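You operate a simulated robot arm through the tools that you are given. There is no shell and no other tool.

You are at the controls of a simulated robot arm. One attempt, no reset.

TASK
Lead the film clip past the rollers to the pad at T25 and tighten the tension arm.
Fine: switch the sealer off first and slacken the arm; set the brake to Light at the end. Where these are worked on the way, their far stop is far enough and under half their travel is too little: tension arm.

Only the result counts: the job must be done as asked and must still hold three seconds after the hand-in. Knocking over, shifting, dropping, spilling or breaking anything else fails it.

THE ROBOT
A 7-joint arm with a two-finger parallel gripper, fixed in place. Base frame: the origin is at the foot of the arm, x ahead of it, y to its left, z up. Lengths are in m, angles in rad, forces in N, time in s.
Its first joint turns from -2.897 to 2.897 rad. Payload 4.4 kg.
Tool frame: the origin (TCP) lies between the finger pads and is the grasp point; the fingertips stand 0.023 m ahead of it; z points along the fingers, y is the line along which they close. The gripper opens to 0.094 m. The fingers are 0.038 m wide and 0.01 m thick; the gripper's body (0.054 by 0.096 m) begins 0.039 m behind the TCP.
Orientation is that of the tool frame in the base frame, as a unit quaternion [w, x, y, z]. With the fingers straight down and closing along the base's y, the tool's x points along the base's -x, its y along +y and its z along -z.

THE INTERFACE
- The arm moves only by the tool step_arm. Its argument "moves" is a list of rows, each a list of 7 numbers: the shift along the tool's x, y, z in m, then the turn, a rotation vector about the tool's x, y, z in rad, then the finger opening in m, from 0 to 0.094. In form: [[x, y, z, ax, ay, az, fingers], ...]. A call has 1 to 20 rows; each row is the pose to reach, as a shift and turn from the pose commanded when the call began, along the tool's axes at that moment. A row lasts 0.2 s, in which the tool goes at most 0.05 m and 0.15 rad; a call with a longer step from one row to the next is refused whole, and so is a gripper value outside its range. A pose out of reach is approached as far as the arm can. The call stops where the force on the tool passes 70 N (or 10 N more than at its start, if that is more) or the arm is blocked; 0.2 s more then pass. Each finger travels about 0.072 m/s and halts on what it meets, pressing with about 41 N; the grip force reading is that of the motor and also rises with nothing between the fingers. The clock runs only during rows and for 0.2 s after the last one: add rows that repeat a pose to give the fingers time. It gives the time, the measured TCP pose, the force on the tool (base axes), the opening and the grip force at its end, in the units of the frame above (readings bear some noise), with the torque about the TCP (base axes, N m) and any sound that the robot's microphone picked up.
- Cameras (640 x 400 px; columns grow to the right, rows downward): "scene" is fixed at [0.2206, 0.5014, 1.5214]; the picture's right is [-0.15, -0.99, 0.00], its down [-0.65, 0.10, -0.76] and it looks along [0.75, -0.11, -0.65] (base axes); focal length 328 px, centre (320, 200). "wrist" rides on the gripper at [0.086, 0.016, -0.074] in the tool frame; the picture's right is [-0.18, 0.98, 0.00], its down [-0.58, -0.11, -0.81] and it looks along [-0.79, -0.15, 0.59] (tool axes); focal length 243 px, centre (320, 200). There is no depth. A picture from a camera that has moved, and an enlarged one, comes with that camera's place and axes in the base frame and with its lens.
- camera(camera): a new picture of that camera. No time passes.
- close_up(camera, box): a new picture of the part [left, top, right, bottom] of that camera's present view, enlarged. No time passes.
- close_job(): hands the job in; it is judged then, once.

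Places have to be worked out from the pictures, the camera data and where the tool is seen. Open the gripper and draw the arm clear of the work before you hand the job in, unless the task says otherwise.

The tools are called as a command line: name --pt "numbers of a row" for each row, then --argument value for the rest, lists and objects as JSON in quotes. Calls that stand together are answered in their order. step_arm: Moves the arm, as the interface text tells. Its arguments: {"type":"object","properties":{"moves":{"type":"array","items":{"type":"array","items":{"type":"number"}}}},"required":["moves"]} The other tools are called the same way: camera (camera) takes a picture; close_up (camera, box) takes an enlarged picture of a part of a camera's view; close_job () hands the job in.

At the start:

```text
clock: 0.0
ee_pos: [0.5408, 0.3056, 1.3059]
tool_rot: [0.0, 0.0, 1.0, 0.0]
wrist_force: [-0.2, 0.7, -0.4]
ft_torque: [0.0, 0.0, 0.01]
gripper_width: 0.094
grip_force: 0.0
```

scene: 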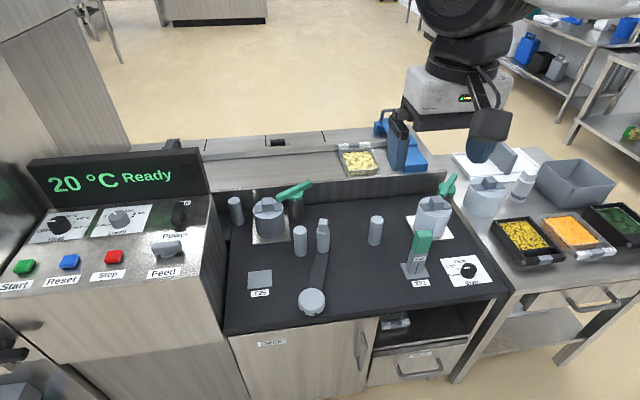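
wrist: 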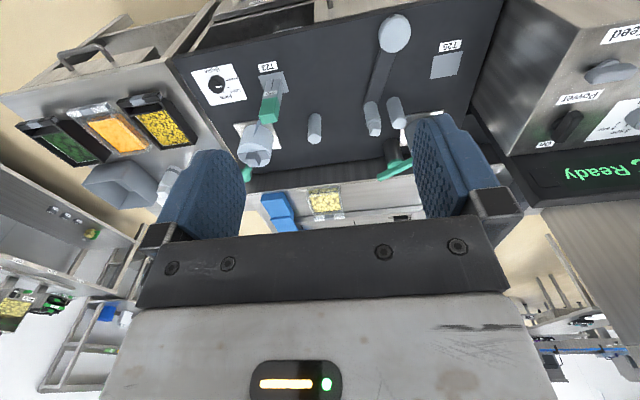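

I start by looking closely at the deck, control panel and knobs before moving anything.

close_up --camera "scene" --box '[220, 170, 380, 270]'

close_up --camera "scene" --box '[360, 170, 520, 300]'

close_up --camera "scene" --box '[0, 140, 220, 290]'

close_up --camera "scene" --box '[220, 230, 380, 330]'

```text
4.00 times, centred on (300, 220) of scene
camera zoom: at [0.2206, 0.5014, 1.5214], right [-0.15, -0.99, 0.0], down [-0.65, 0.1, -0.76], along [0.75, -0.11, -0.65], focal length 1310 px, centre (400, 120)
```

zoom: 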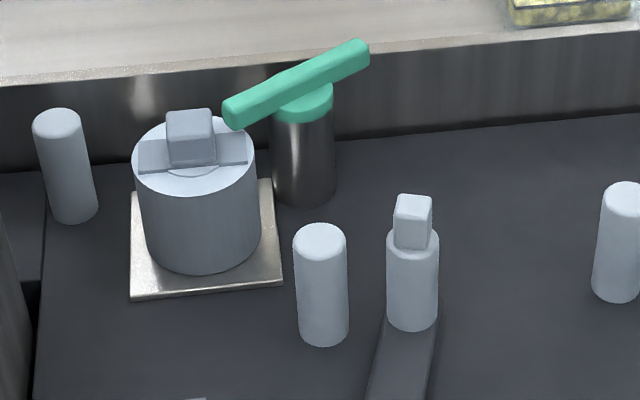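

```text
3.08 times, centred on (440, 235) of scene
camera zoom: at [0.2206, 0.5014, 1.5214], right [-0.15, -0.99, 0.0], down [-0.65, 0.1, -0.76], along [0.75, -0.11, -0.65], focal length 1008 px, centre (-49, 92)
```

zoom: 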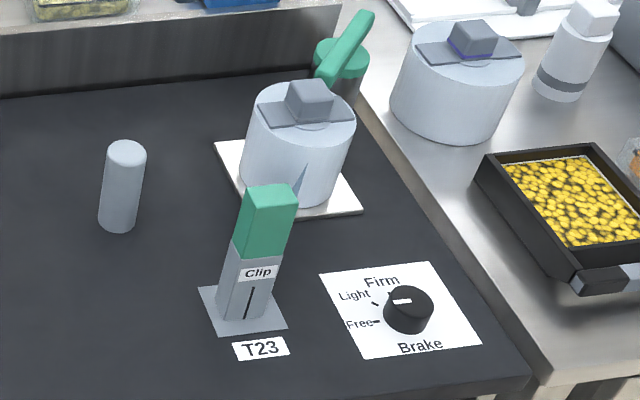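

```text
2.67 times, centred on (110, 215) of scene
camera zoom: at [0.2206, 0.5014, 1.5214], right [-0.15, -0.99, 0.0], down [-0.65, 0.1, -0.76], along [0.75, -0.11, -0.65], focal length 874 px, centre (880, 160)
```

zoom: 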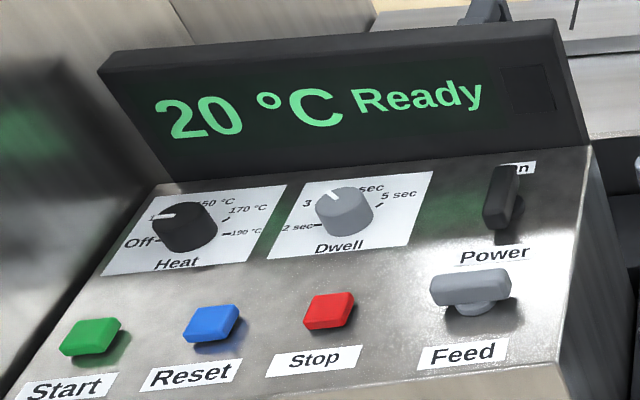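

```text
4.00 times, centred on (300, 280) of scene
camera zoom: at [0.2206, 0.5014, 1.5214], right [-0.15, -0.99, 0.0], down [-0.65, 0.1, -0.76], along [0.75, -0.11, -0.65], focal length 1310 px, centre (400, -120)
```

zoom: 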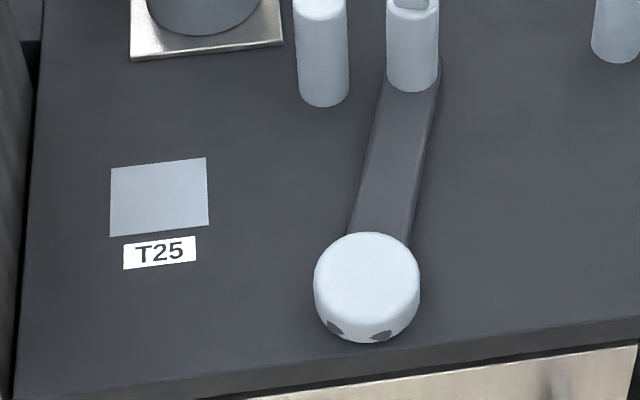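

The deck appears to sit near z≈0.72, with T25 around (0.81, 0.59) and the clip near (0.80, 0.11). I zoom in more on the power switch, brake dial and the tension arm's surroundings from both cameras.

close_up --camera "scene" --box '[140, 180, 220, 290]'

close_up --camera "wrist" --box '[500, 40, 640, 160]'

close_up --camera "wrist" --box '[180, 40, 340, 190]'

close_up --camera "wrist" --box '[330, 0, 490, 180]'

close_up --camera "scene" --box '[400, 240, 500, 300]'

```text
3.64 times, centred on (180, 235) of scene
camera zoom: at [0.2206, 0.5014, 1.5214], right [-0.15, -0.99, 0.0], down [-0.65, 0.1, -0.76], along [0.75, -0.11, -0.65], focal length 1191 px, centre (829, 73)
```

zoom: 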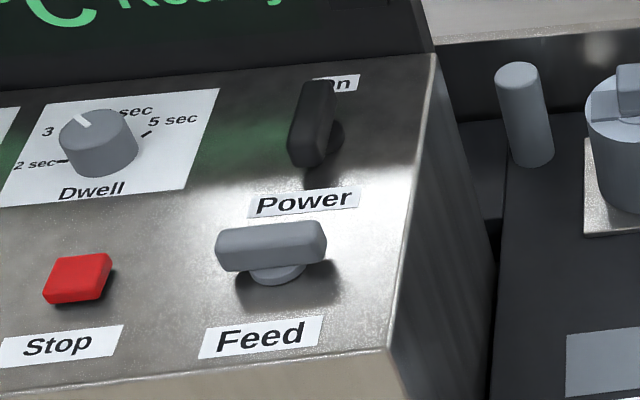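

```text
3.33 times, centred on (570, 100) of wrist
camera zoom: at [0.4537, 0.3221, 1.3825], right [0.18, 0.98, 0.0], down [0.58, -0.11, 0.81], along [0.79, -0.15, -0.59], focal length 809 px, centre (-513, 533)
```

zoom: 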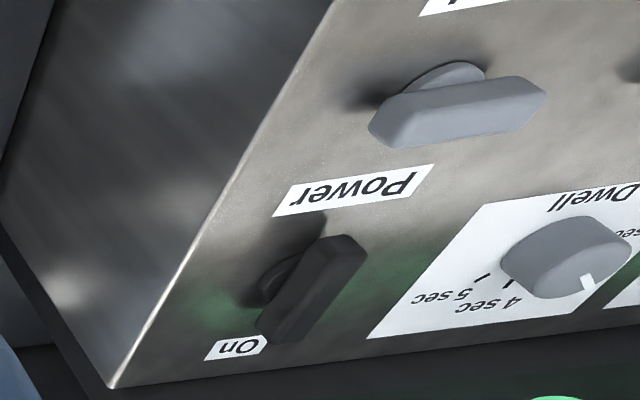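

```text
2.67 times, centred on (260, 115) of wrist
camera zoom: at [0.4537, 0.3221, 1.3825], right [0.18, 0.98, 0.0], down [0.58, -0.11, 0.81], along [0.79, -0.15, -0.59], focal length 647 px, centre (480, 427)
```

zoom: 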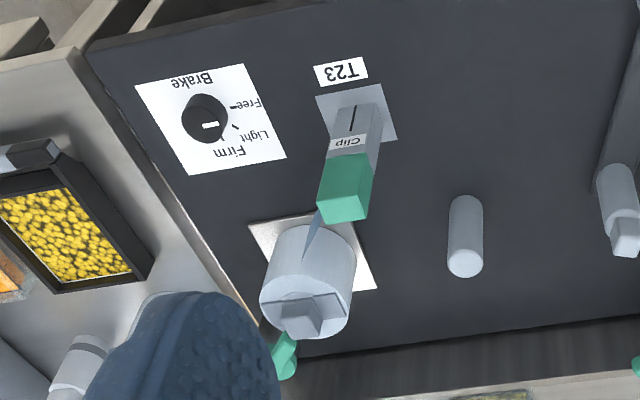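

```text
2.22 times, centred on (410, 90) of wrist
camera zoom: at [0.4537, 0.3221, 1.3825], right [0.18, 0.98, 0.0], down [0.58, -0.11, 0.81], along [0.79, -0.15, -0.59], focal length 539 px, centre (120, 444)
```

zoom: 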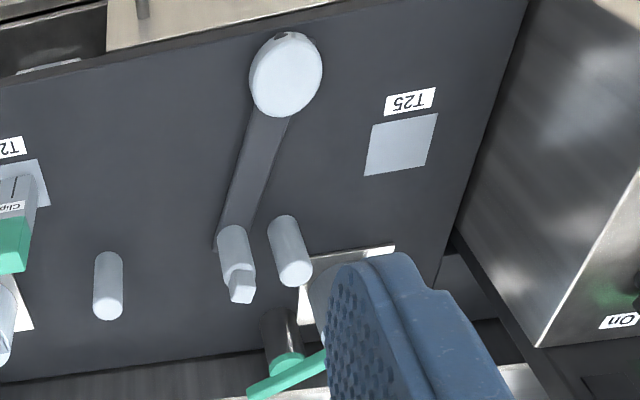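

```text
6.40 times, centred on (450, 270) of scene
camera zoom: at [0.2206, 0.5014, 1.5214], right [-0.15, -0.99, 0.0], down [-0.65, 0.1, -0.76], along [0.75, -0.11, -0.65], focal length 2096 px, centre (-512, -248)
```

zoom: 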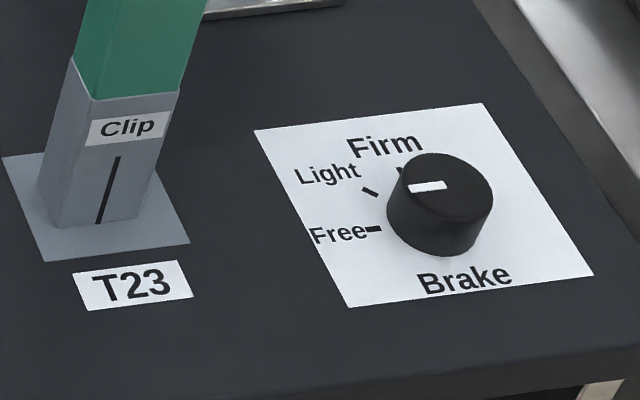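

Brake currently points at Free, Power handle at On, and the clip stands on T23 with a film strip from the reel. I move the arm left and a bit lower for a close wrist view of the sealer panel, staying well above everything.

step_arm --pt "0 0.04 0.015 0 0 0 0.094" --pt "0 0.08 0.03 0 0 0 0.094" --pt "0 0.12 0.045 0 0 0 0.094" --pt "0 0.16 0.06 0 0 0 0.094" --pt "0 0.2 0.075 0 0 0 0.094" --pt "0 0.24 0.09 0 0 0 0.094" --pt "0 0.27 0.1 0 0 0 0.094"

camera --camera "wrist"

camera --camera "scene"

```text
clock: 1.6
ee_pos: [0.5399, 0.5763, 1.2068]
tool_rot: [0.0, 0.0, 1.0, 0.0]
wrist_force: [0.9, -0.2, 0.3]
ft_torque: [-0.02, 0.01, -0.02]
gripper_width: 0.0939
grip_force: 0.0
```

```text
taken
camera wrist: at [0.4538, 0.5925, 1.2824], right [0.18, 0.98, 0.0], down [0.58, -0.11, 0.81], along [0.79, -0.15, -0.59], focal length 243 px, centre (320, 200)
```

wrist: 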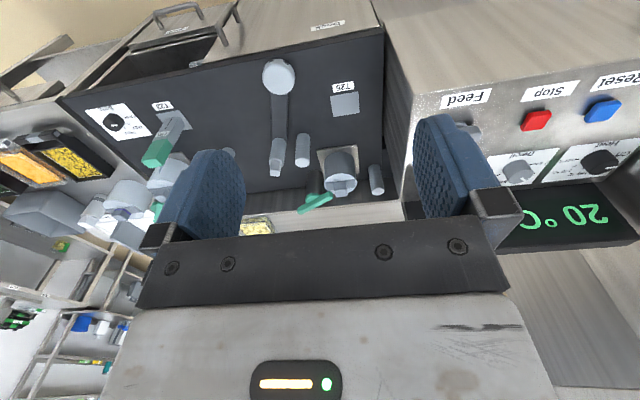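

```text
taken
```

scene: 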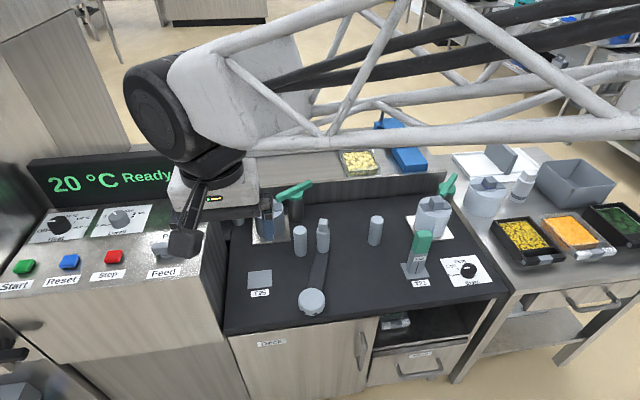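

The power switch is hidden behind a finger, so I yaw the tool toward the panel for a clear view between the fingers.

step_arm --pt "0 0 0 0 0 -0.14 0.094" --pt "0 0 0 0 0 -0.28 0.094" --pt "0 0 0 0 0 -0.42 0.094" --pt "0 0 0 0 0 -0.56 0.094"

camera --camera "wrist"

```text
clock: 2.6
ee_pos: [0.5404, 0.5757, 1.2071]
tool_rot: [0.0, -0.277, 0.961, 0.0]
wrist_force: [-0.8, 0.5, 0.8]
ft_torque: [0.0, -0.01, 0.02]
gripper_width: 0.0939
grip_force: 0.0
```

```text
taken
camera wrist: at [0.4585, 0.5433, 1.2827], right [-0.37, 0.93, 0.0], down [0.55, 0.22, 0.81], along [0.75, 0.3, -0.59], focal length 243 px, centre (320, 200)
```

wrist: 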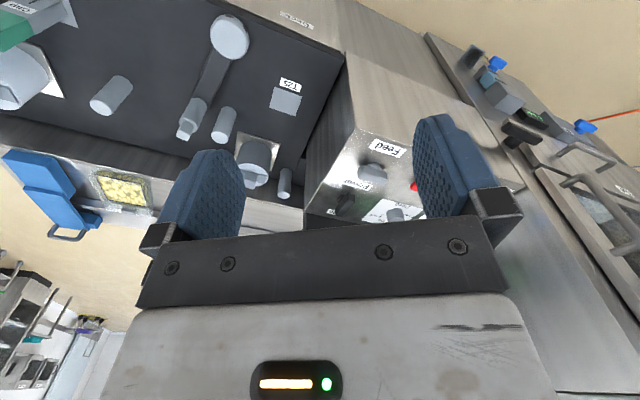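

close_up --camera "wrist" --box '[290, 120, 430, 230]'

close_up --camera "wrist" --box '[60, 0, 340, 200]'

```text
3.64 times, centred on (360, 175) of wrist
camera zoom: at [0.4585, 0.5433, 1.2827], right [-0.37, 0.93, 0.0], down [0.55, 0.22, 0.81], along [0.75, 0.3, -0.59], focal length 882 px, centre (174, 291)
```

zoom: 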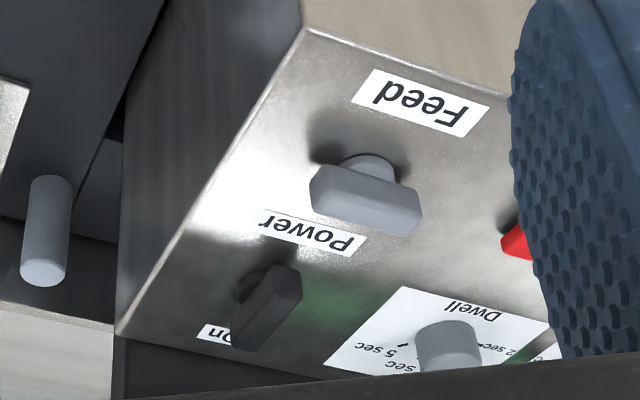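

```text
2.00 times, centred on (200, 100) of wrist
camera zoom: at [0.4585, 0.5433, 1.2827], right [-0.37, 0.93, 0.0], down [0.55, 0.22, 0.81], along [0.75, 0.3, -0.59], focal length 485 px, centre (560, 400)
```

zoom: 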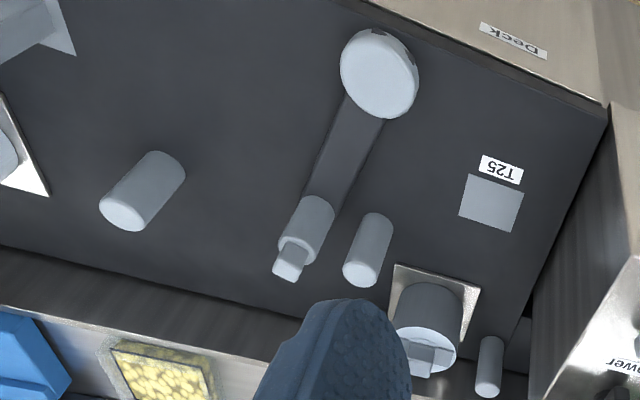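

The panel looks nearly horizontal at z≈0.94, with the Power bar handle near (0.85, 0.757, 0.975), about 1.14 m from the axis. I move closer while staying high to check both reach and the exact handle/label layout.

step_arm --pt "-0.04 -0.009 0.019 0 0 0 0.094" --pt "-0.08 -0.018 0.038 0 0 0 0.094" --pt "-0.125 -0.0265 0.057 0 0 0 0.094"

camera --camera "wrist"

close_up --camera "wrist" --box '[300, 100, 440, 230]'

```text
clock: 3.4
ee_pos: [0.6596, 0.6201, 1.1499]
tool_rot: [0.001, -0.277, 0.961, 0.0]
wrist_force: [-0.1, -0.4, 1.0]
ft_torque: [-0.01, 0.01, 0.02]
gripper_width: 0.094
grip_force: 0.1
```

```text
taken
camera wrist: at [0.579, 0.5878, 1.2267], right [-0.37, 0.93, 0.0], down [0.55, 0.22, 0.81], along [0.75, 0.3, -0.59], focal length 243 px, centre (320, 200)
```

wrist: 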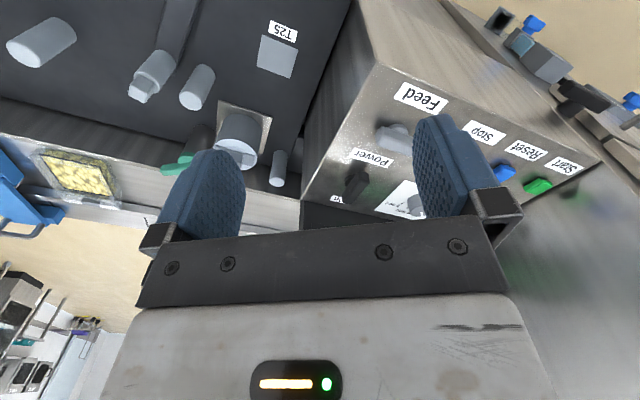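

```text
3.08 times, centred on (370, 165) of wrist
camera zoom: at [0.579, 0.5878, 1.2267], right [-0.37, 0.93, 0.0], down [0.55, 0.22, 0.81], along [0.75, 0.3, -0.59], focal length 746 px, centre (166, 308)
```

zoom: 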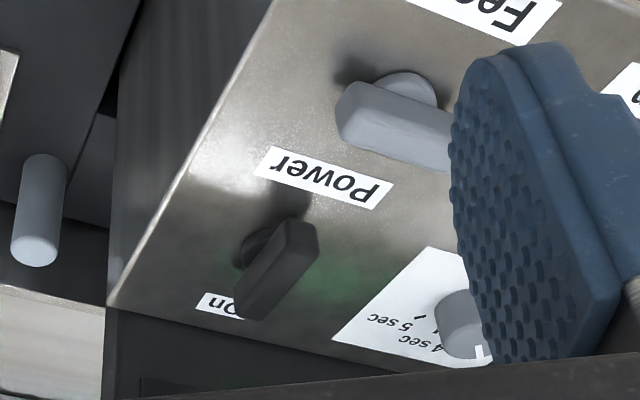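

No "Off" label is visible; the bar points to On. I now test the reach by moving above the handle at z≈1.08.

step_arm --pt "-0.039 0.0025 0.0117 0 0 0 0.094" --pt "-0.078 0.005 0.0233 0 0 0 0.094" --pt "-0.117 0.0075 0.035 0 0 0 0.094" --pt "-0.156 0.01 0.0467 0 0 0 0.094" --pt "-0.195 0.0126 0.0583 0 0 0 0.094" --pt "-0.2337 0.0151 0.07 0 0 0 0.094"

camera --camera "wrist"

camera --camera "scene"

```text
clock: 4.8
ee_pos: [0.8517, 0.7558, 1.0816]
tool_rot: [0.001, -0.277, 0.961, 0.0]
wrist_force: [0.1, -0.7, 0.5]
ft_torque: [0.03, 0.0, 0.02]
gripper_width: 0.0938
grip_force: 0.1
```

```text
taken
camera wrist: at [0.7682, 0.7243, 1.1577], right [-0.37, 0.93, 0.0], down [0.55, 0.22, 0.81], along [0.75, 0.3, -0.59], focal length 243 px, centre (320, 200)
```

wrist: 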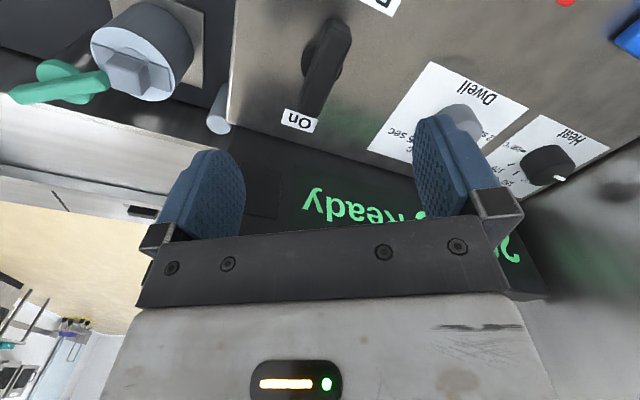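

```text
taken
```

scene: 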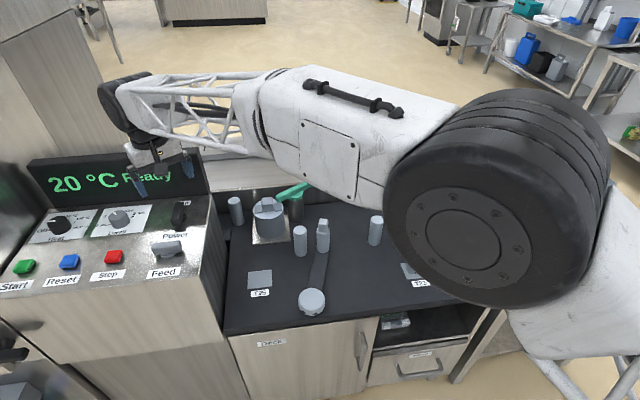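

Reach is fine. The handle now appears clearly below and in front; I zoom in on it.

close_up --camera "wrist" --box '[250, 0, 410, 150]'

close_up --camera "scene" --box '[90, 140, 220, 260]'

```text
2.67 times, centred on (330, 75) of wrist
camera zoom: at [0.7682, 0.7243, 1.1577], right [-0.37, 0.93, 0.0], down [0.55, 0.22, 0.81], along [0.75, 0.3, -0.59], focal length 647 px, centre (293, 533)
```

zoom: 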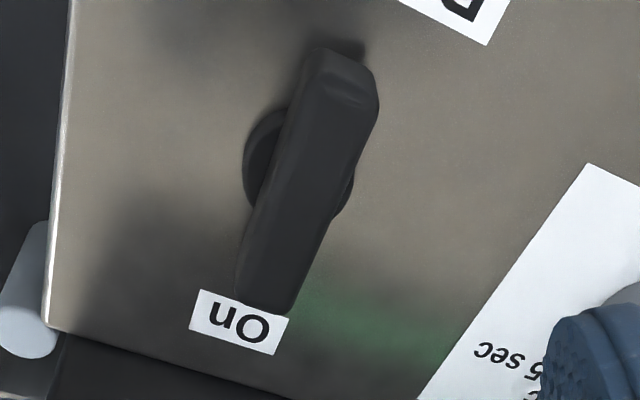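

```text
3.33 times, centred on (155, 200) of scene
camera zoom: at [0.2206, 0.5014, 1.5214], right [-0.15, -0.99, 0.0], down [-0.65, 0.1, -0.76], along [0.75, -0.11, -0.65], focal length 1092 px, centre (870, 200)
```

zoom: 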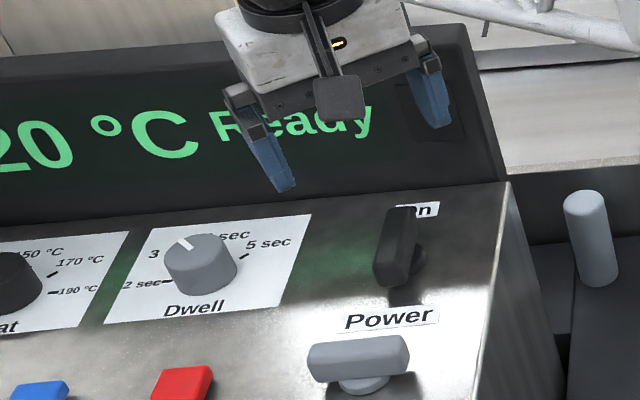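

The bar lies along x at y≈0.758, center x≈0.848, top at z≈0.99. I turn the tool back to yaw 0 so that the fingers close along y, centered over the bar, then check.

step_arm --pt "0.001 0.001 0 0 0 0.14 0.094" --pt "0.0015 0.002 0 0 0 0.28 0.094" --pt "0.002 0.003 0 0 0 0.42 0.094" --pt "0.0021 0.0037 0 0 0 0.561 0.094" --pt "0.0021 0.0037 0.03 0 0 0.561 0.094"

camera --camera "wrist"

close_up --camera "scene" --box '[110, 140, 230, 260]'

```text
clock: 6.0
ee_pos: [0.8473, 0.7592, 1.0495]
tool_rot: [0.001, 0.001, 1.0, 0.0]
wrist_force: [-0.7, -1.1, -0.3]
ft_torque: [-0.02, 0.03, 0.0]
gripper_width: 0.0937
grip_force: 0.0
```

```text
taken
camera wrist: at [0.7606, 0.775, 1.1262], right [0.19, 0.98, 0.0], down [0.58, -0.11, 0.81], along [0.79, -0.15, -0.59], focal length 243 px, centre (320, 200)
```

wrist: 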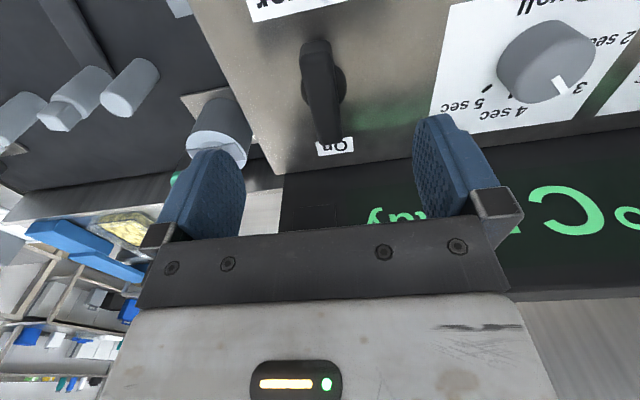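

```text
3.33 times, centred on (170, 200) of scene
camera zoom: at [0.2206, 0.5014, 1.5214], right [-0.15, -0.99, 0.0], down [-0.65, 0.1, -0.76], along [0.75, -0.11, -0.65], focal length 1092 px, centre (820, 200)
```

zoom: 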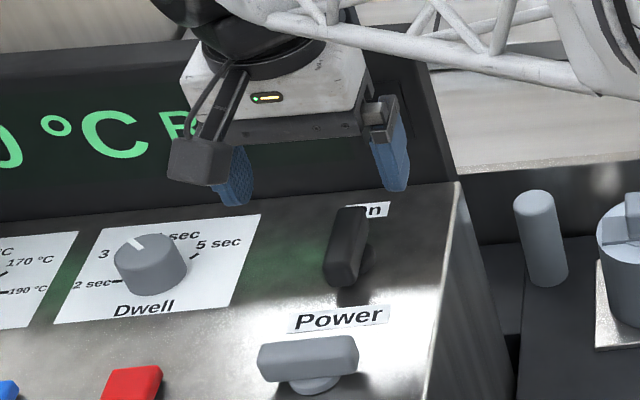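

The bar center is about (0.845, 0.760), matching the TCP. I descend so the fingertips straddle the bar at z≈0.972 and then close.

step_arm --pt "0 0 0.02 0 0 0 0.094" --pt "0 0 0.04 0 0 0 0.094" --pt "0 0 0.0545 0 0 0 0.094" --pt "0 0 0.0545 0 0 0 0.06" --pt "0 0 0.0545 0 0 0 0.04"

camera --camera "wrist"

close_up --camera "scene" --box '[110, 140, 230, 260]'

```text
clock: 7.2
ee_pos: [0.8476, 0.7586, 0.9949]
tool_rot: [0.0, 0.001, 1.0, 0.001]
wrist_force: [-0.5, -0.5, 0.6]
ft_torque: [-0.02, 0.0, -0.02]
gripper_width: 0.0402
grip_force: 0.1
```

```text
taken
camera wrist: at [0.7604, 0.7747, 1.0706], right [0.19, 0.98, 0.0], down [0.58, -0.11, 0.81], along [0.79, -0.15, -0.59], focal length 243 px, centre (320, 200)
```

wrist: 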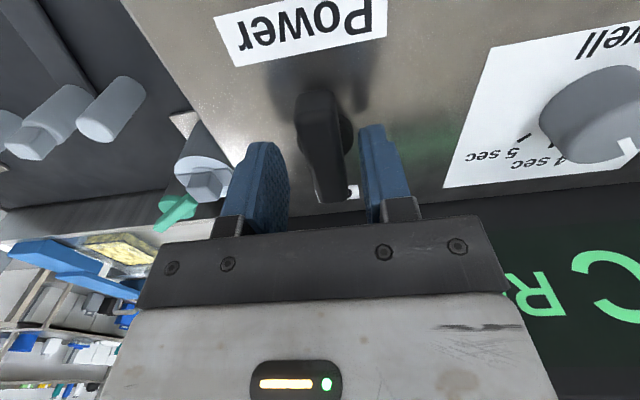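

```text
3.33 times, centred on (170, 200) of scene
camera zoom: at [0.2206, 0.5014, 1.5214], right [-0.15, -0.99, 0.0], down [-0.65, 0.1, -0.76], along [0.75, -0.11, -0.65], focal length 1092 px, centre (820, 200)
```

zoom: 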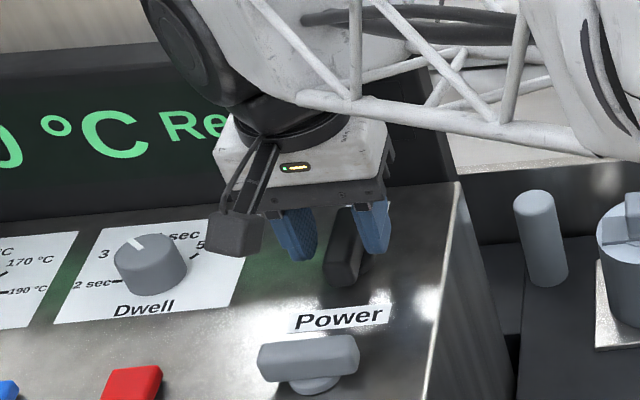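

The bar sits between the fingers. I close to grip it, then read the opening.

step_arm --pt "0 0 0 0 0 0 0.025" --pt "0 0 0 0 0 0 0.01" --pt "0 0 0 0 0 0 0.0" --pt "0 0 0 0 0 0 0.0"

close_up --camera "wrist" --box '[220, 60, 420, 240]'

```text
clock: 8.2
ee_pos: [0.8461, 0.7607, 0.9949]
tool_rot: [0.001, 0.0, 1.0, 0.0]
wrist_force: [13.2, 46.7, -5.2]
ft_torque: [0.85, -0.99, 0.37]
gripper_width: 0.02
grip_force: 45.0
```

```text
2.22 times, centred on (320, 150) of wrist
camera zoom: at [0.7599, 0.7761, 1.0707], right [0.18, 0.98, 0.0], down [0.58, -0.11, 0.81], along [0.79, -0.15, -0.59], focal length 539 px, centre (320, 311)
```

zoom: 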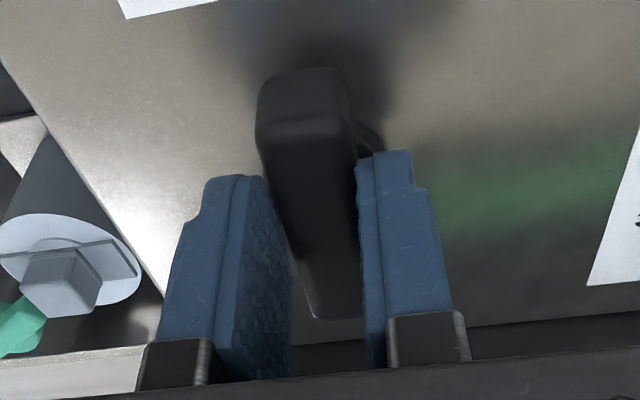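

Gripped at 0.020 m width, but there is a 47 N side load in +y, so the bar lies slightly to +y of the commanded pose. I shift the command by a few mm to relieve it.

step_arm --pt "0 0.001 0 0 0 0 0.0" --pt "0 0.002 0 0 0 0 0.0"

```text
clock: 8.8
ee_pos: [0.8459, 0.76, 0.9953]
tool_rot: [0.001, 0.001, 1.0, -0.001]
wrist_force: [-16.3, 12.8, 3.4]
ft_torque: [0.18, -0.21, 0.14]
gripper_width: 0.02
grip_force: 45.2
```

The side load is nearly gone. I try twisting counter-clockwise seen from above (toward the left) in small steps, watching the torque.

step_arm --pt "0 0.002 0 0 0 -0.07 0.0" --pt "0 0.002 0 0 0 -0.14 0.0" --pt "0 0.002 0 0 0 -0.21 0.0"

close_up --camera "wrist" --box '[220, 60, 420, 240]'

close_up --camera "scene" --box '[110, 140, 230, 260]'

```text
clock: 9.6
ee_pos: [0.8492, 0.7602, 0.995]
tool_rot: [0.0, -0.104, 0.995, 0.0]
wrist_force: [-11.1, -47.0, 4.6]
ft_torque: [-0.87, 0.01, -2.4]
gripper_width: 0.0269
grip_force: 45.1
```

```text
2.22 times, centred on (320, 150) of wrist
camera zoom: at [0.7604, 0.7582, 1.0707], right [-0.02, 1.0, 0.0], down [0.59, 0.01, 0.81], along [0.81, 0.02, -0.59], focal length 539 px, centre (320, 311)
```

zoom: 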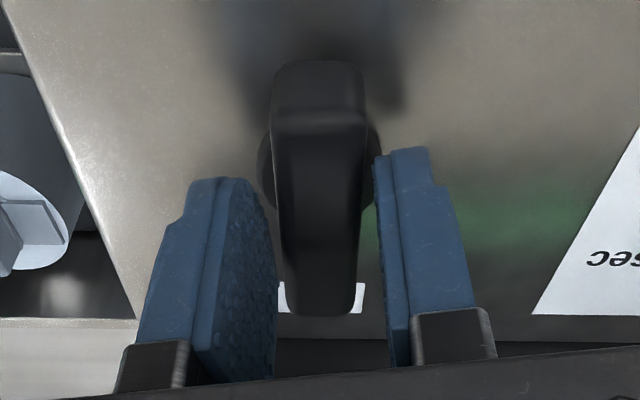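

```text
3.33 times, centred on (170, 200) of scene
camera zoom: at [0.2206, 0.5014, 1.5214], right [-0.15, -0.99, 0.0], down [-0.65, 0.1, -0.76], along [0.75, -0.11, -0.65], focal length 1092 px, centre (820, 200)
```

zoom: 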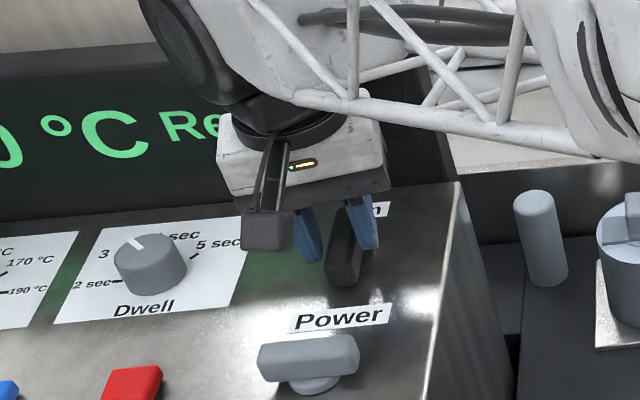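

The opening grew to 0.027 while the bar stayed put, so counter-clockwise is against a stop. I go back and twist the other way (clockwise from above).

step_arm --pt "0 0 0 0 0 0.1 0.0" --pt "0 0 0 0 0 0.21 0.0" --pt "0 0 0 0 0 0.21 0.0"

```text
clock: 10.4
ee_pos: [0.8494, 0.7604, 0.9947]
tool_rot: [0.0, 0.001, 1.0, 0.0]
wrist_force: [36.7, -60.4, -4.5]
ft_torque: [-1.06, -0.96, -0.32]
gripper_width: 0.0196
grip_force: 45.8
```

Side loads built up from the slip; I open slightly to release, then re-grip.

step_arm --pt "0 0 0 0 0 0 0.03" --pt "0 0 0 0 0 0 0.03"

close_up --camera "wrist" --box '[220, 60, 420, 240]'

```text
clock: 11.0
ee_pos: [0.847, 0.7635, 0.9953]
tool_rot: [0.0, -0.001, 1.0, -0.001]
wrist_force: [0.4, -0.3, 0.3]
ft_torque: [0.01, 0.01, 0.0]
gripper_width: 0.03
grip_force: 0.2
```

```text
2.22 times, centred on (320, 150) of wrist
camera zoom: at [0.7595, 0.7798, 1.0713], right [0.18, 0.98, 0.0], down [0.58, -0.11, 0.81], along [0.79, -0.15, -0.59], focal length 539 px, centre (320, 311)
```

zoom: 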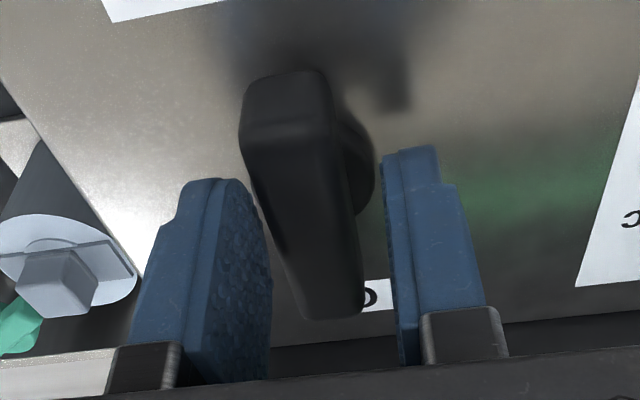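

Free pose is y≈0.7635, so I shift −2 mm to center on the bar, re-grip and twist clockwise (+az).

step_arm --pt "0 -0.002 0 0 0 0 0.03" --pt "0 -0.002 0 0 0 0 0.01" --pt "0 -0.002 0 0 0 0 0.0" --pt "0 -0.002 0 0 0 0.08 0.0" --pt "0 -0.002 0 0 0 0.16 0.0" --pt "0 -0.002 0 0 0 0.24 0.0"

close_up --camera "wrist" --box '[220, 60, 420, 240]'

```text
clock: 12.4
ee_pos: [0.8475, 0.7625, 0.9958]
tool_rot: [0.001, 0.12, 0.993, 0.001]
wrist_force: [16.9, 32.3, -4.5]
ft_torque: [0.73, 0.06, 0.25]
gripper_width: 0.02
grip_force: 44.7
```

```text
2.22 times, centred on (320, 150) of wrist
camera zoom: at [0.7666, 0.7982, 1.0712], right [0.41, 0.91, 0.0], down [0.54, -0.25, 0.81], along [0.73, -0.33, -0.59], focal length 539 px, centre (320, 311)
```

zoom: 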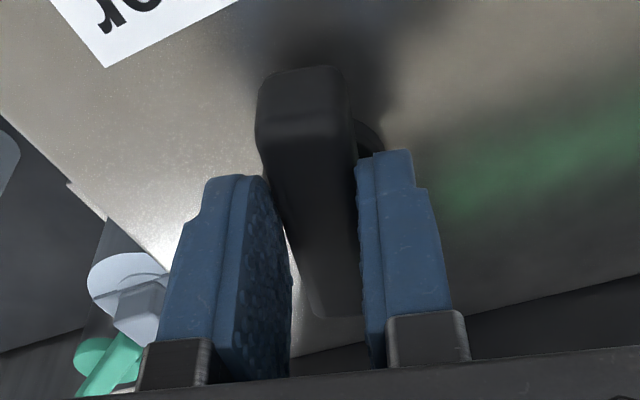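

The handle turns with the grip now (width steady, low torque). I relieve the small offset and keep twisting clockwise.

step_arm --pt "-0.0005 0.002 0 0 0 0.1 0.0" --pt "-0.0005 0.002 0 0 0 0.2 0.0" --pt "-0.0005 0.002 0 0 0 0.3 0.0" --pt "-0.0005 0.002 0 0 0 0.4 0.0" --pt "-0.0005 0.002 0 0 0 0.5 0.0"

close_up --camera "scene" --box '[30, 140, 230, 260]'

```text
clock: 13.4
ee_pos: [0.8492, 0.7639, 0.9952]
tool_rot: [0.001, 0.306, 0.952, 0.002]
wrist_force: [14.9, 22.5, -4.6]
ft_torque: [0.39, 0.15, 0.24]
gripper_width: 0.0195
grip_force: 45.2
stopped in row 5: the force on the tool passed its limit at 79 N (the readings are from after the stop); the commanded pose is now the measured one
```

```text
3.20 times, centred on (130, 200) of scene
camera zoom: at [0.2206, 0.5014, 1.5214], right [-0.15, -0.99, 0.0], down [-0.65, 0.1, -0.76], along [0.75, -0.11, -0.65], focal length 1048 px, centre (928, 200)
```

zoom: 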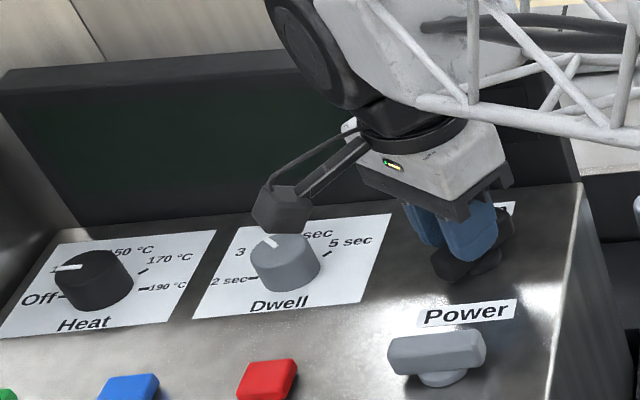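

The display went dark, so the sealer is off; the handle has turned about 36°. I try a bit further to see whether this is the stop or just side load.

step_arm --pt "0 0 0 0 0 0.05 0.0" --pt "0 0 0 0 0 0.1 0.0" --pt "0 0 0 0 0 0.15 0.0" --pt "0 0 0 0 0 0.2 0.0"

close_up --camera "wrist" --box '[220, 60, 420, 240]'

```text
clock: 14.1
ee_pos: [0.848, 0.7662, 0.9947]
tool_rot: [0.002, 0.358, 0.934, 0.003]
wrist_force: [16.7, 20.7, -5.6]
ft_torque: [0.49, -0.05, 0.18]
gripper_width: 0.0198
grip_force: 45.1
stopped in row 3: the force on the tool passed its limit at 75 N (the readings are from after the stop); the commanded pose is now the measured one
```

```text
2.22 times, centred on (320, 150) of wrist
camera zoom: at [0.795, 0.8344, 1.0712], right [0.79, 0.61, 0.01], down [0.35, -0.47, 0.81], along [0.49, -0.64, -0.59], focal length 539 px, centre (320, 311)
```

zoom: 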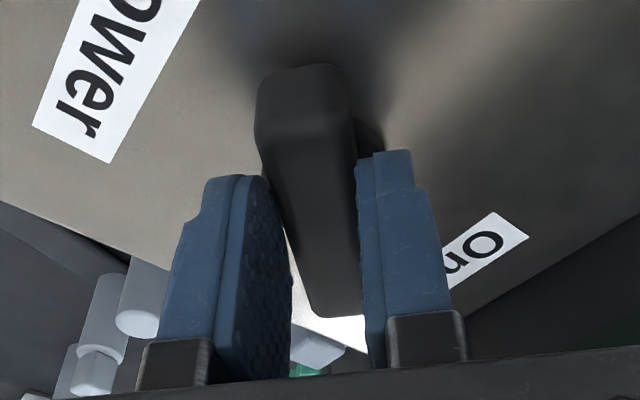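

The grip point is offset about 7 mm from the knob axis (axis ≈ (0.853, 0.7615)), which explains the side load. I continue the twist along that arc.

step_arm --pt "0 0.0007 0 0 0 0.1 0.0" --pt "-0.0001 0.0013 0 0 0 0.2 0.0" --pt "-0.0003 0.002 0 0 0 0.3 0.0" --pt "-0.0005 0.0026 0 0 0 0.4 0.0" --pt "-0.0008 0.0032 0 0 0 0.5 0.0" --pt "-0.0012 0.0038 0 0 0 0.6 0.0"

close_up --camera "wrist" --box '[220, 60, 420, 240]'

close_up --camera "scene" --box '[30, 140, 230, 260]'

```text
clock: 14.9
ee_pos: [0.851, 0.7658, 0.9949]
tool_rot: [0.002, 0.49, 0.872, 0.005]
wrist_force: [19.1, 19.9, -5.7]
ft_torque: [0.27, -0.34, 0.18]
gripper_width: 0.0198
grip_force: 44.8
stopped in row 4: the force on the tool passed its limit at 72 N (the readings are from after the stop); the commanded pose is now the measured one
```

```text
2.22 times, centred on (320, 150) of wrist
camera zoom: at [0.8189, 0.848, 1.0715], right [0.94, 0.35, 0.01], down [0.2, -0.56, 0.8], along [0.29, -0.75, -0.59], focal length 539 px, centre (320, 311)
```

zoom: 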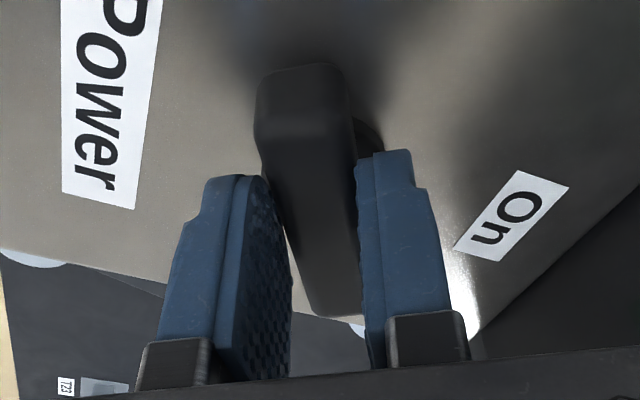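

```text
3.20 times, centred on (130, 200) of scene
camera zoom: at [0.2206, 0.5014, 1.5214], right [-0.15, -0.99, 0.0], down [-0.65, 0.1, -0.76], along [0.75, -0.11, -0.65], focal length 1048 px, centre (928, 200)
```

zoom: 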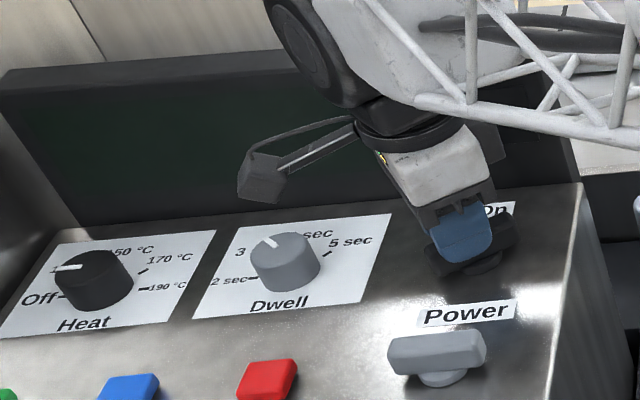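

The handle has turned about 59° and keeps following. I continue with smaller steps until it hits its stop.

step_arm --pt "-0.0005 0.001 0 0 0 0.08 0.0" --pt "-0.0006 0.0014 0 0 0 0.16 0.0" --pt "-0.0008 0.0018 0 0 0 0.24 0.0" --pt "-0.001 0.0022 0 0 0 0.32 0.0" --pt "-0.0012 0.0026 0 0 0 0.4 0.0" --pt "-0.0014 0.003 0 0 0 0.48 0.0" --pt "-0.0016 0.0033 0 0 0 0.54 0.0"

close_up --camera "wrist" --box '[220, 60, 420, 240]'

```text
clock: 16.5
ee_pos: [0.8543, 0.766, 0.996]
tool_rot: [0.001, 0.704, 0.71, 0.004]
wrist_force: [33.2, 26.3, -11.4]
ft_torque: [0.12, -0.47, 0.17]
gripper_width: 0.0194
grip_force: 45.2
```

```text
2.22 times, centred on (320, 150) of wrist
camera zoom: at [0.8696, 0.8521, 1.0722], right [0.98, -0.18, 0.01], down [-0.11, -0.59, 0.8], along [-0.14, -0.79, -0.6], focal length 539 px, centre (320, 311)
```

zoom: 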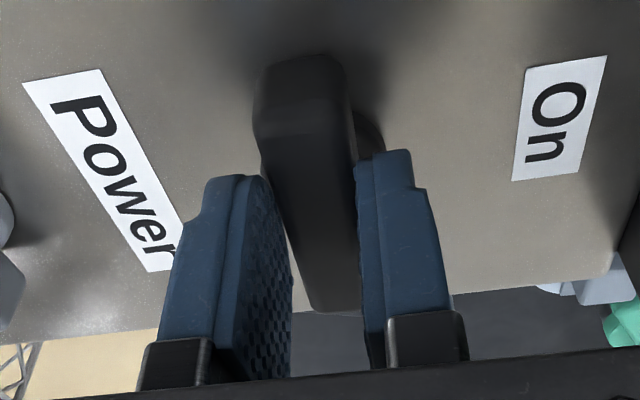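

The handle is at 90° now. I test a little further for the stop, by watching whether the finger opening grows.

step_arm --pt "0 0 0 0 0 0.05 0.0" --pt "0 0 0 0 0 0.1 0.0"

close_up --camera "scene" --box '[30, 140, 230, 260]'

```text
clock: 17.1
ee_pos: [0.8548, 0.7654, 0.9967]
tool_rot: [0.001, 0.739, 0.673, 0.004]
wrist_force: [29.9, 6.7, -6.5]
ft_torque: [-0.02, -0.35, 2.13]
gripper_width: 0.0224
grip_force: 44.9
```

```text
3.20 times, centred on (130, 200) of scene
camera zoom: at [0.2206, 0.5014, 1.5214], right [-0.15, -0.99, 0.0], down [-0.65, 0.1, -0.76], along [0.75, -0.11, -0.65], focal length 1048 px, centre (928, 200)
```

zoom: 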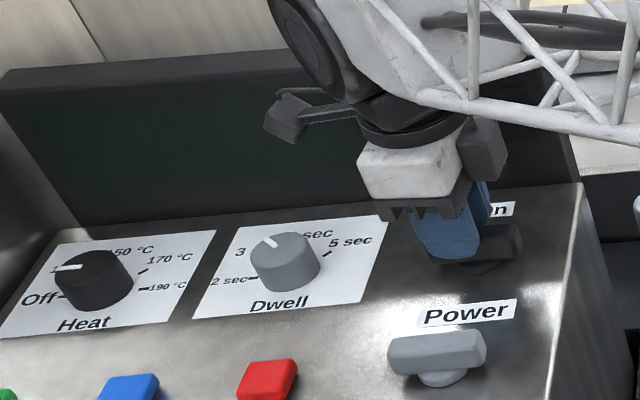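

Torque rose to 2.1 Nm with the opening growing: this is the Off stop. I relax the twist, open, and rise clear.

step_arm --pt "0 0 0 0 0 -0.09 0.0" --pt "0 0 0 0 0 -0.09 0.03" --pt "0 0 0 0 0 -0.09 0.055" --pt "0 0 0 0 0 -0.09 0.055" --pt "0 0 -0.04 0 0 -0.09 0.055" --pt "0 0 -0.08 0 0 -0.09 0.055" --pt "0 0 -0.12 0 0 -0.09 0.055" --pt "0 0 -0.16 0 0 -0.09 0.055"

camera --camera "scene"

```text
clock: 18.9
ee_pos: [0.8524, 0.7669, 1.1554]
tool_rot: [0.0, 0.708, 0.707, 0.003]
wrist_force: [-0.4, -0.3, -0.4]
ft_torque: [-0.01, -0.01, 0.03]
gripper_width: 0.0551
grip_force: 0.1
```

```text
taken
```

scene: 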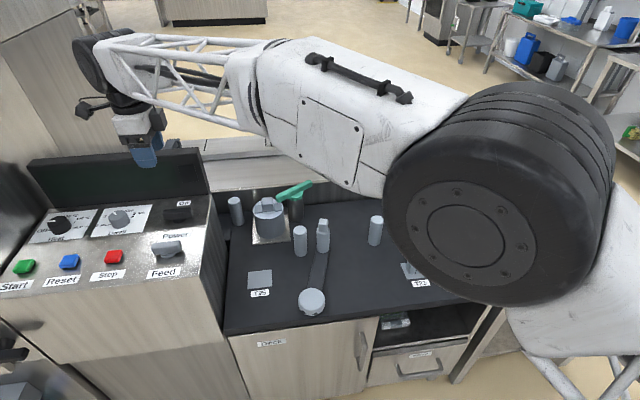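

close_up --camera "scene" --box '[100, 170, 220, 290]'

camera --camera "wrist"

```text
3.33 times, centred on (160, 230) of scene
camera zoom: at [0.2206, 0.5014, 1.5214], right [-0.15, -0.99, 0.0], down [-0.65, 0.1, -0.76], along [0.75, -0.11, -0.65], focal length 1092 px, centre (853, 100)
```

zoom: 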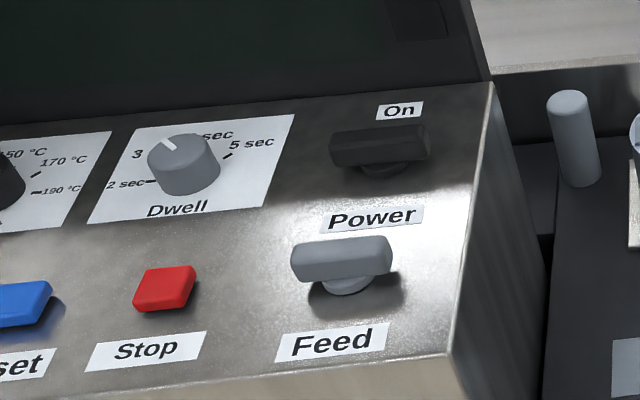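

```text
taken
camera wrist: at [0.8686, 0.8517, 1.2321], right [0.98, -0.19, 0.01], down [-0.12, -0.58, 0.8], along [-0.15, -0.79, -0.6], focal length 243 px, centre (320, 200)
```

wrist: 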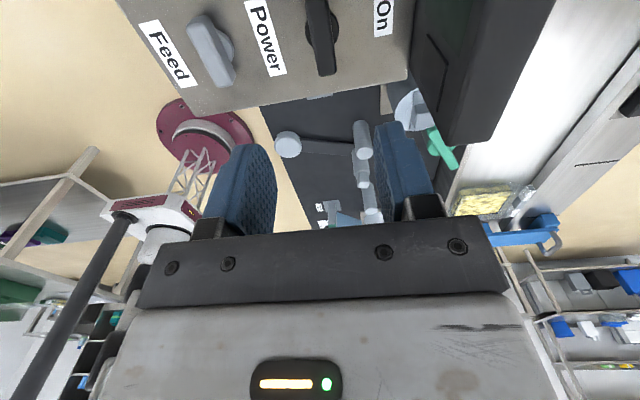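

Power is clearly at its Off stop and the screen is dark. Now I move over toward the deck, un-yawing the tool, to inspect the tension arm and its stops.

step_arm --pt "-0.032 -0.027 0 0 0 -0.142 0.07" --pt "-0.064 -0.054 0 0 0 -0.284 0.094" --pt "-0.096 -0.082 0.005 0 0 -0.426 0.094" --pt "-0.128 -0.109 0.01 0 0 -0.568 0.094" --pt "-0.16 -0.136 0.015 0 0 -0.71 0.094" --pt "-0.191 -0.164 0.02 0 0 -0.852 0.094" --pt "-0.223 -0.191 0.025 0 0 -0.994 0.094" --pt "-0.255 -0.218 0.03 0 0 -1.136 0.094" --pt "-0.287 -0.245 0.035 0 0 -1.278 0.094" --pt "-0.319 -0.273 0.04 0 0 -1.42 0.094" --pt "-0.35 -0.3 0.055 0 0 -1.57 0.094"

camera --camera "wrist"

camera --camera "scene"

```text
clock: 21.3
ee_pos: [0.5537, 0.4149, 1.0949]
tool_rot: [0.004, 0.001, 1.0, 0.003]
wrist_force: [0.1, -0.2, 0.1]
ft_torque: [-0.02, -0.02, 0.03]
gripper_width: 0.0938
grip_force: 0.0
```

```text
taken
camera wrist: at [0.4662, 0.4309, 1.171], right [0.19, 0.98, 0.01], down [0.58, -0.11, 0.81], along [0.8, -0.15, -0.59], focal length 243 px, centre (320, 200)
```

wrist: 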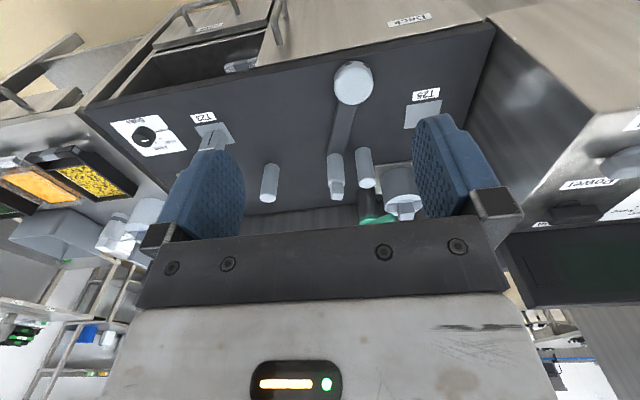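

```text
taken
```

scene: 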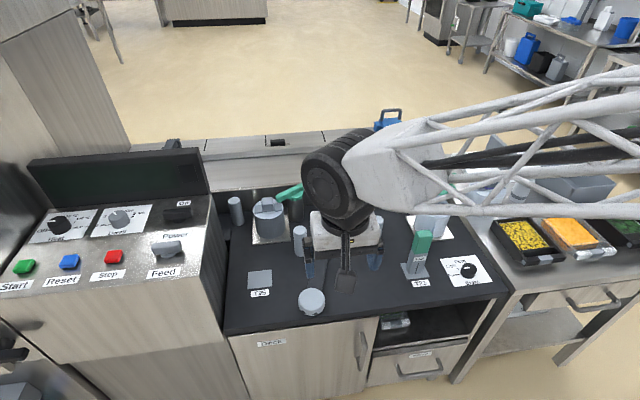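

I zoom in on the tension arm disc, rollers and the label area from this view.

close_up --camera "wrist" --box '[300, 40, 450, 220]'

close_up --camera "wrist" --box '[310, 30, 400, 120]'

close_up --camera "wrist" --box '[90, 90, 300, 220]'

close_up --camera "scene" --box '[270, 270, 350, 330]'

```text
2.22 times, centred on (375, 130) of wrist
camera zoom: at [0.4662, 0.4309, 1.171], right [0.19, 0.98, 0.01], down [0.58, -0.11, 0.81], along [0.8, -0.15, -0.59], focal length 539 px, centre (198, 356)
```

zoom: 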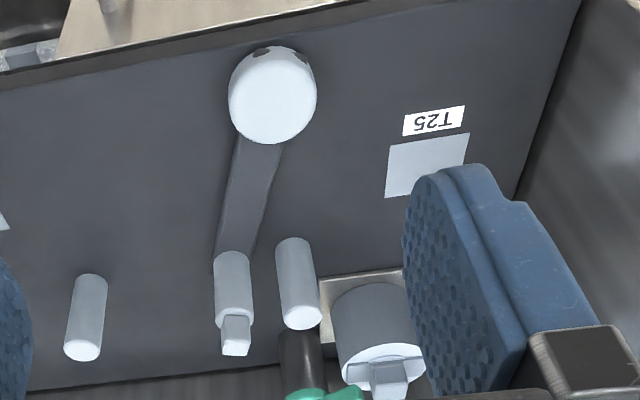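

```text
4.44 times, centred on (355, 75) of wrist
camera zoom: at [0.4662, 0.4309, 1.171], right [0.19, 0.98, 0.01], down [0.58, -0.11, 0.81], along [0.8, -0.15, -0.59], focal length 1078 px, centre (164, 756)
```

zoom: 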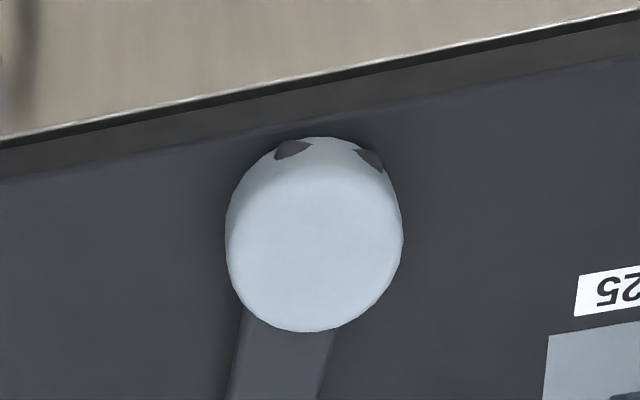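

```text
3.05 times, centred on (195, 155) of wrist
camera zoom: at [0.4662, 0.4309, 1.171], right [0.19, 0.98, 0.01], down [0.58, -0.11, 0.81], along [0.8, -0.15, -0.59], focal length 739 px, centre (701, 337)
```

zoom: 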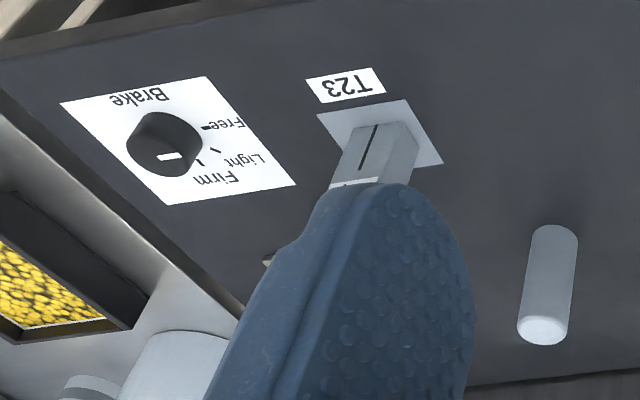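

```text
6.67 times, centred on (310, 300) of scene
camera zoom: at [0.2206, 0.5014, 1.5214], right [-0.15, -0.99, 0.0], down [-0.65, 0.1, -0.76], along [0.75, -0.11, -0.65], focal length 2184 px, centre (387, -467)
```

zoom: 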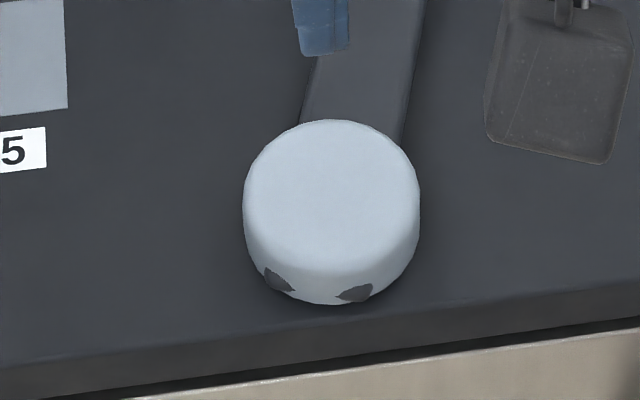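

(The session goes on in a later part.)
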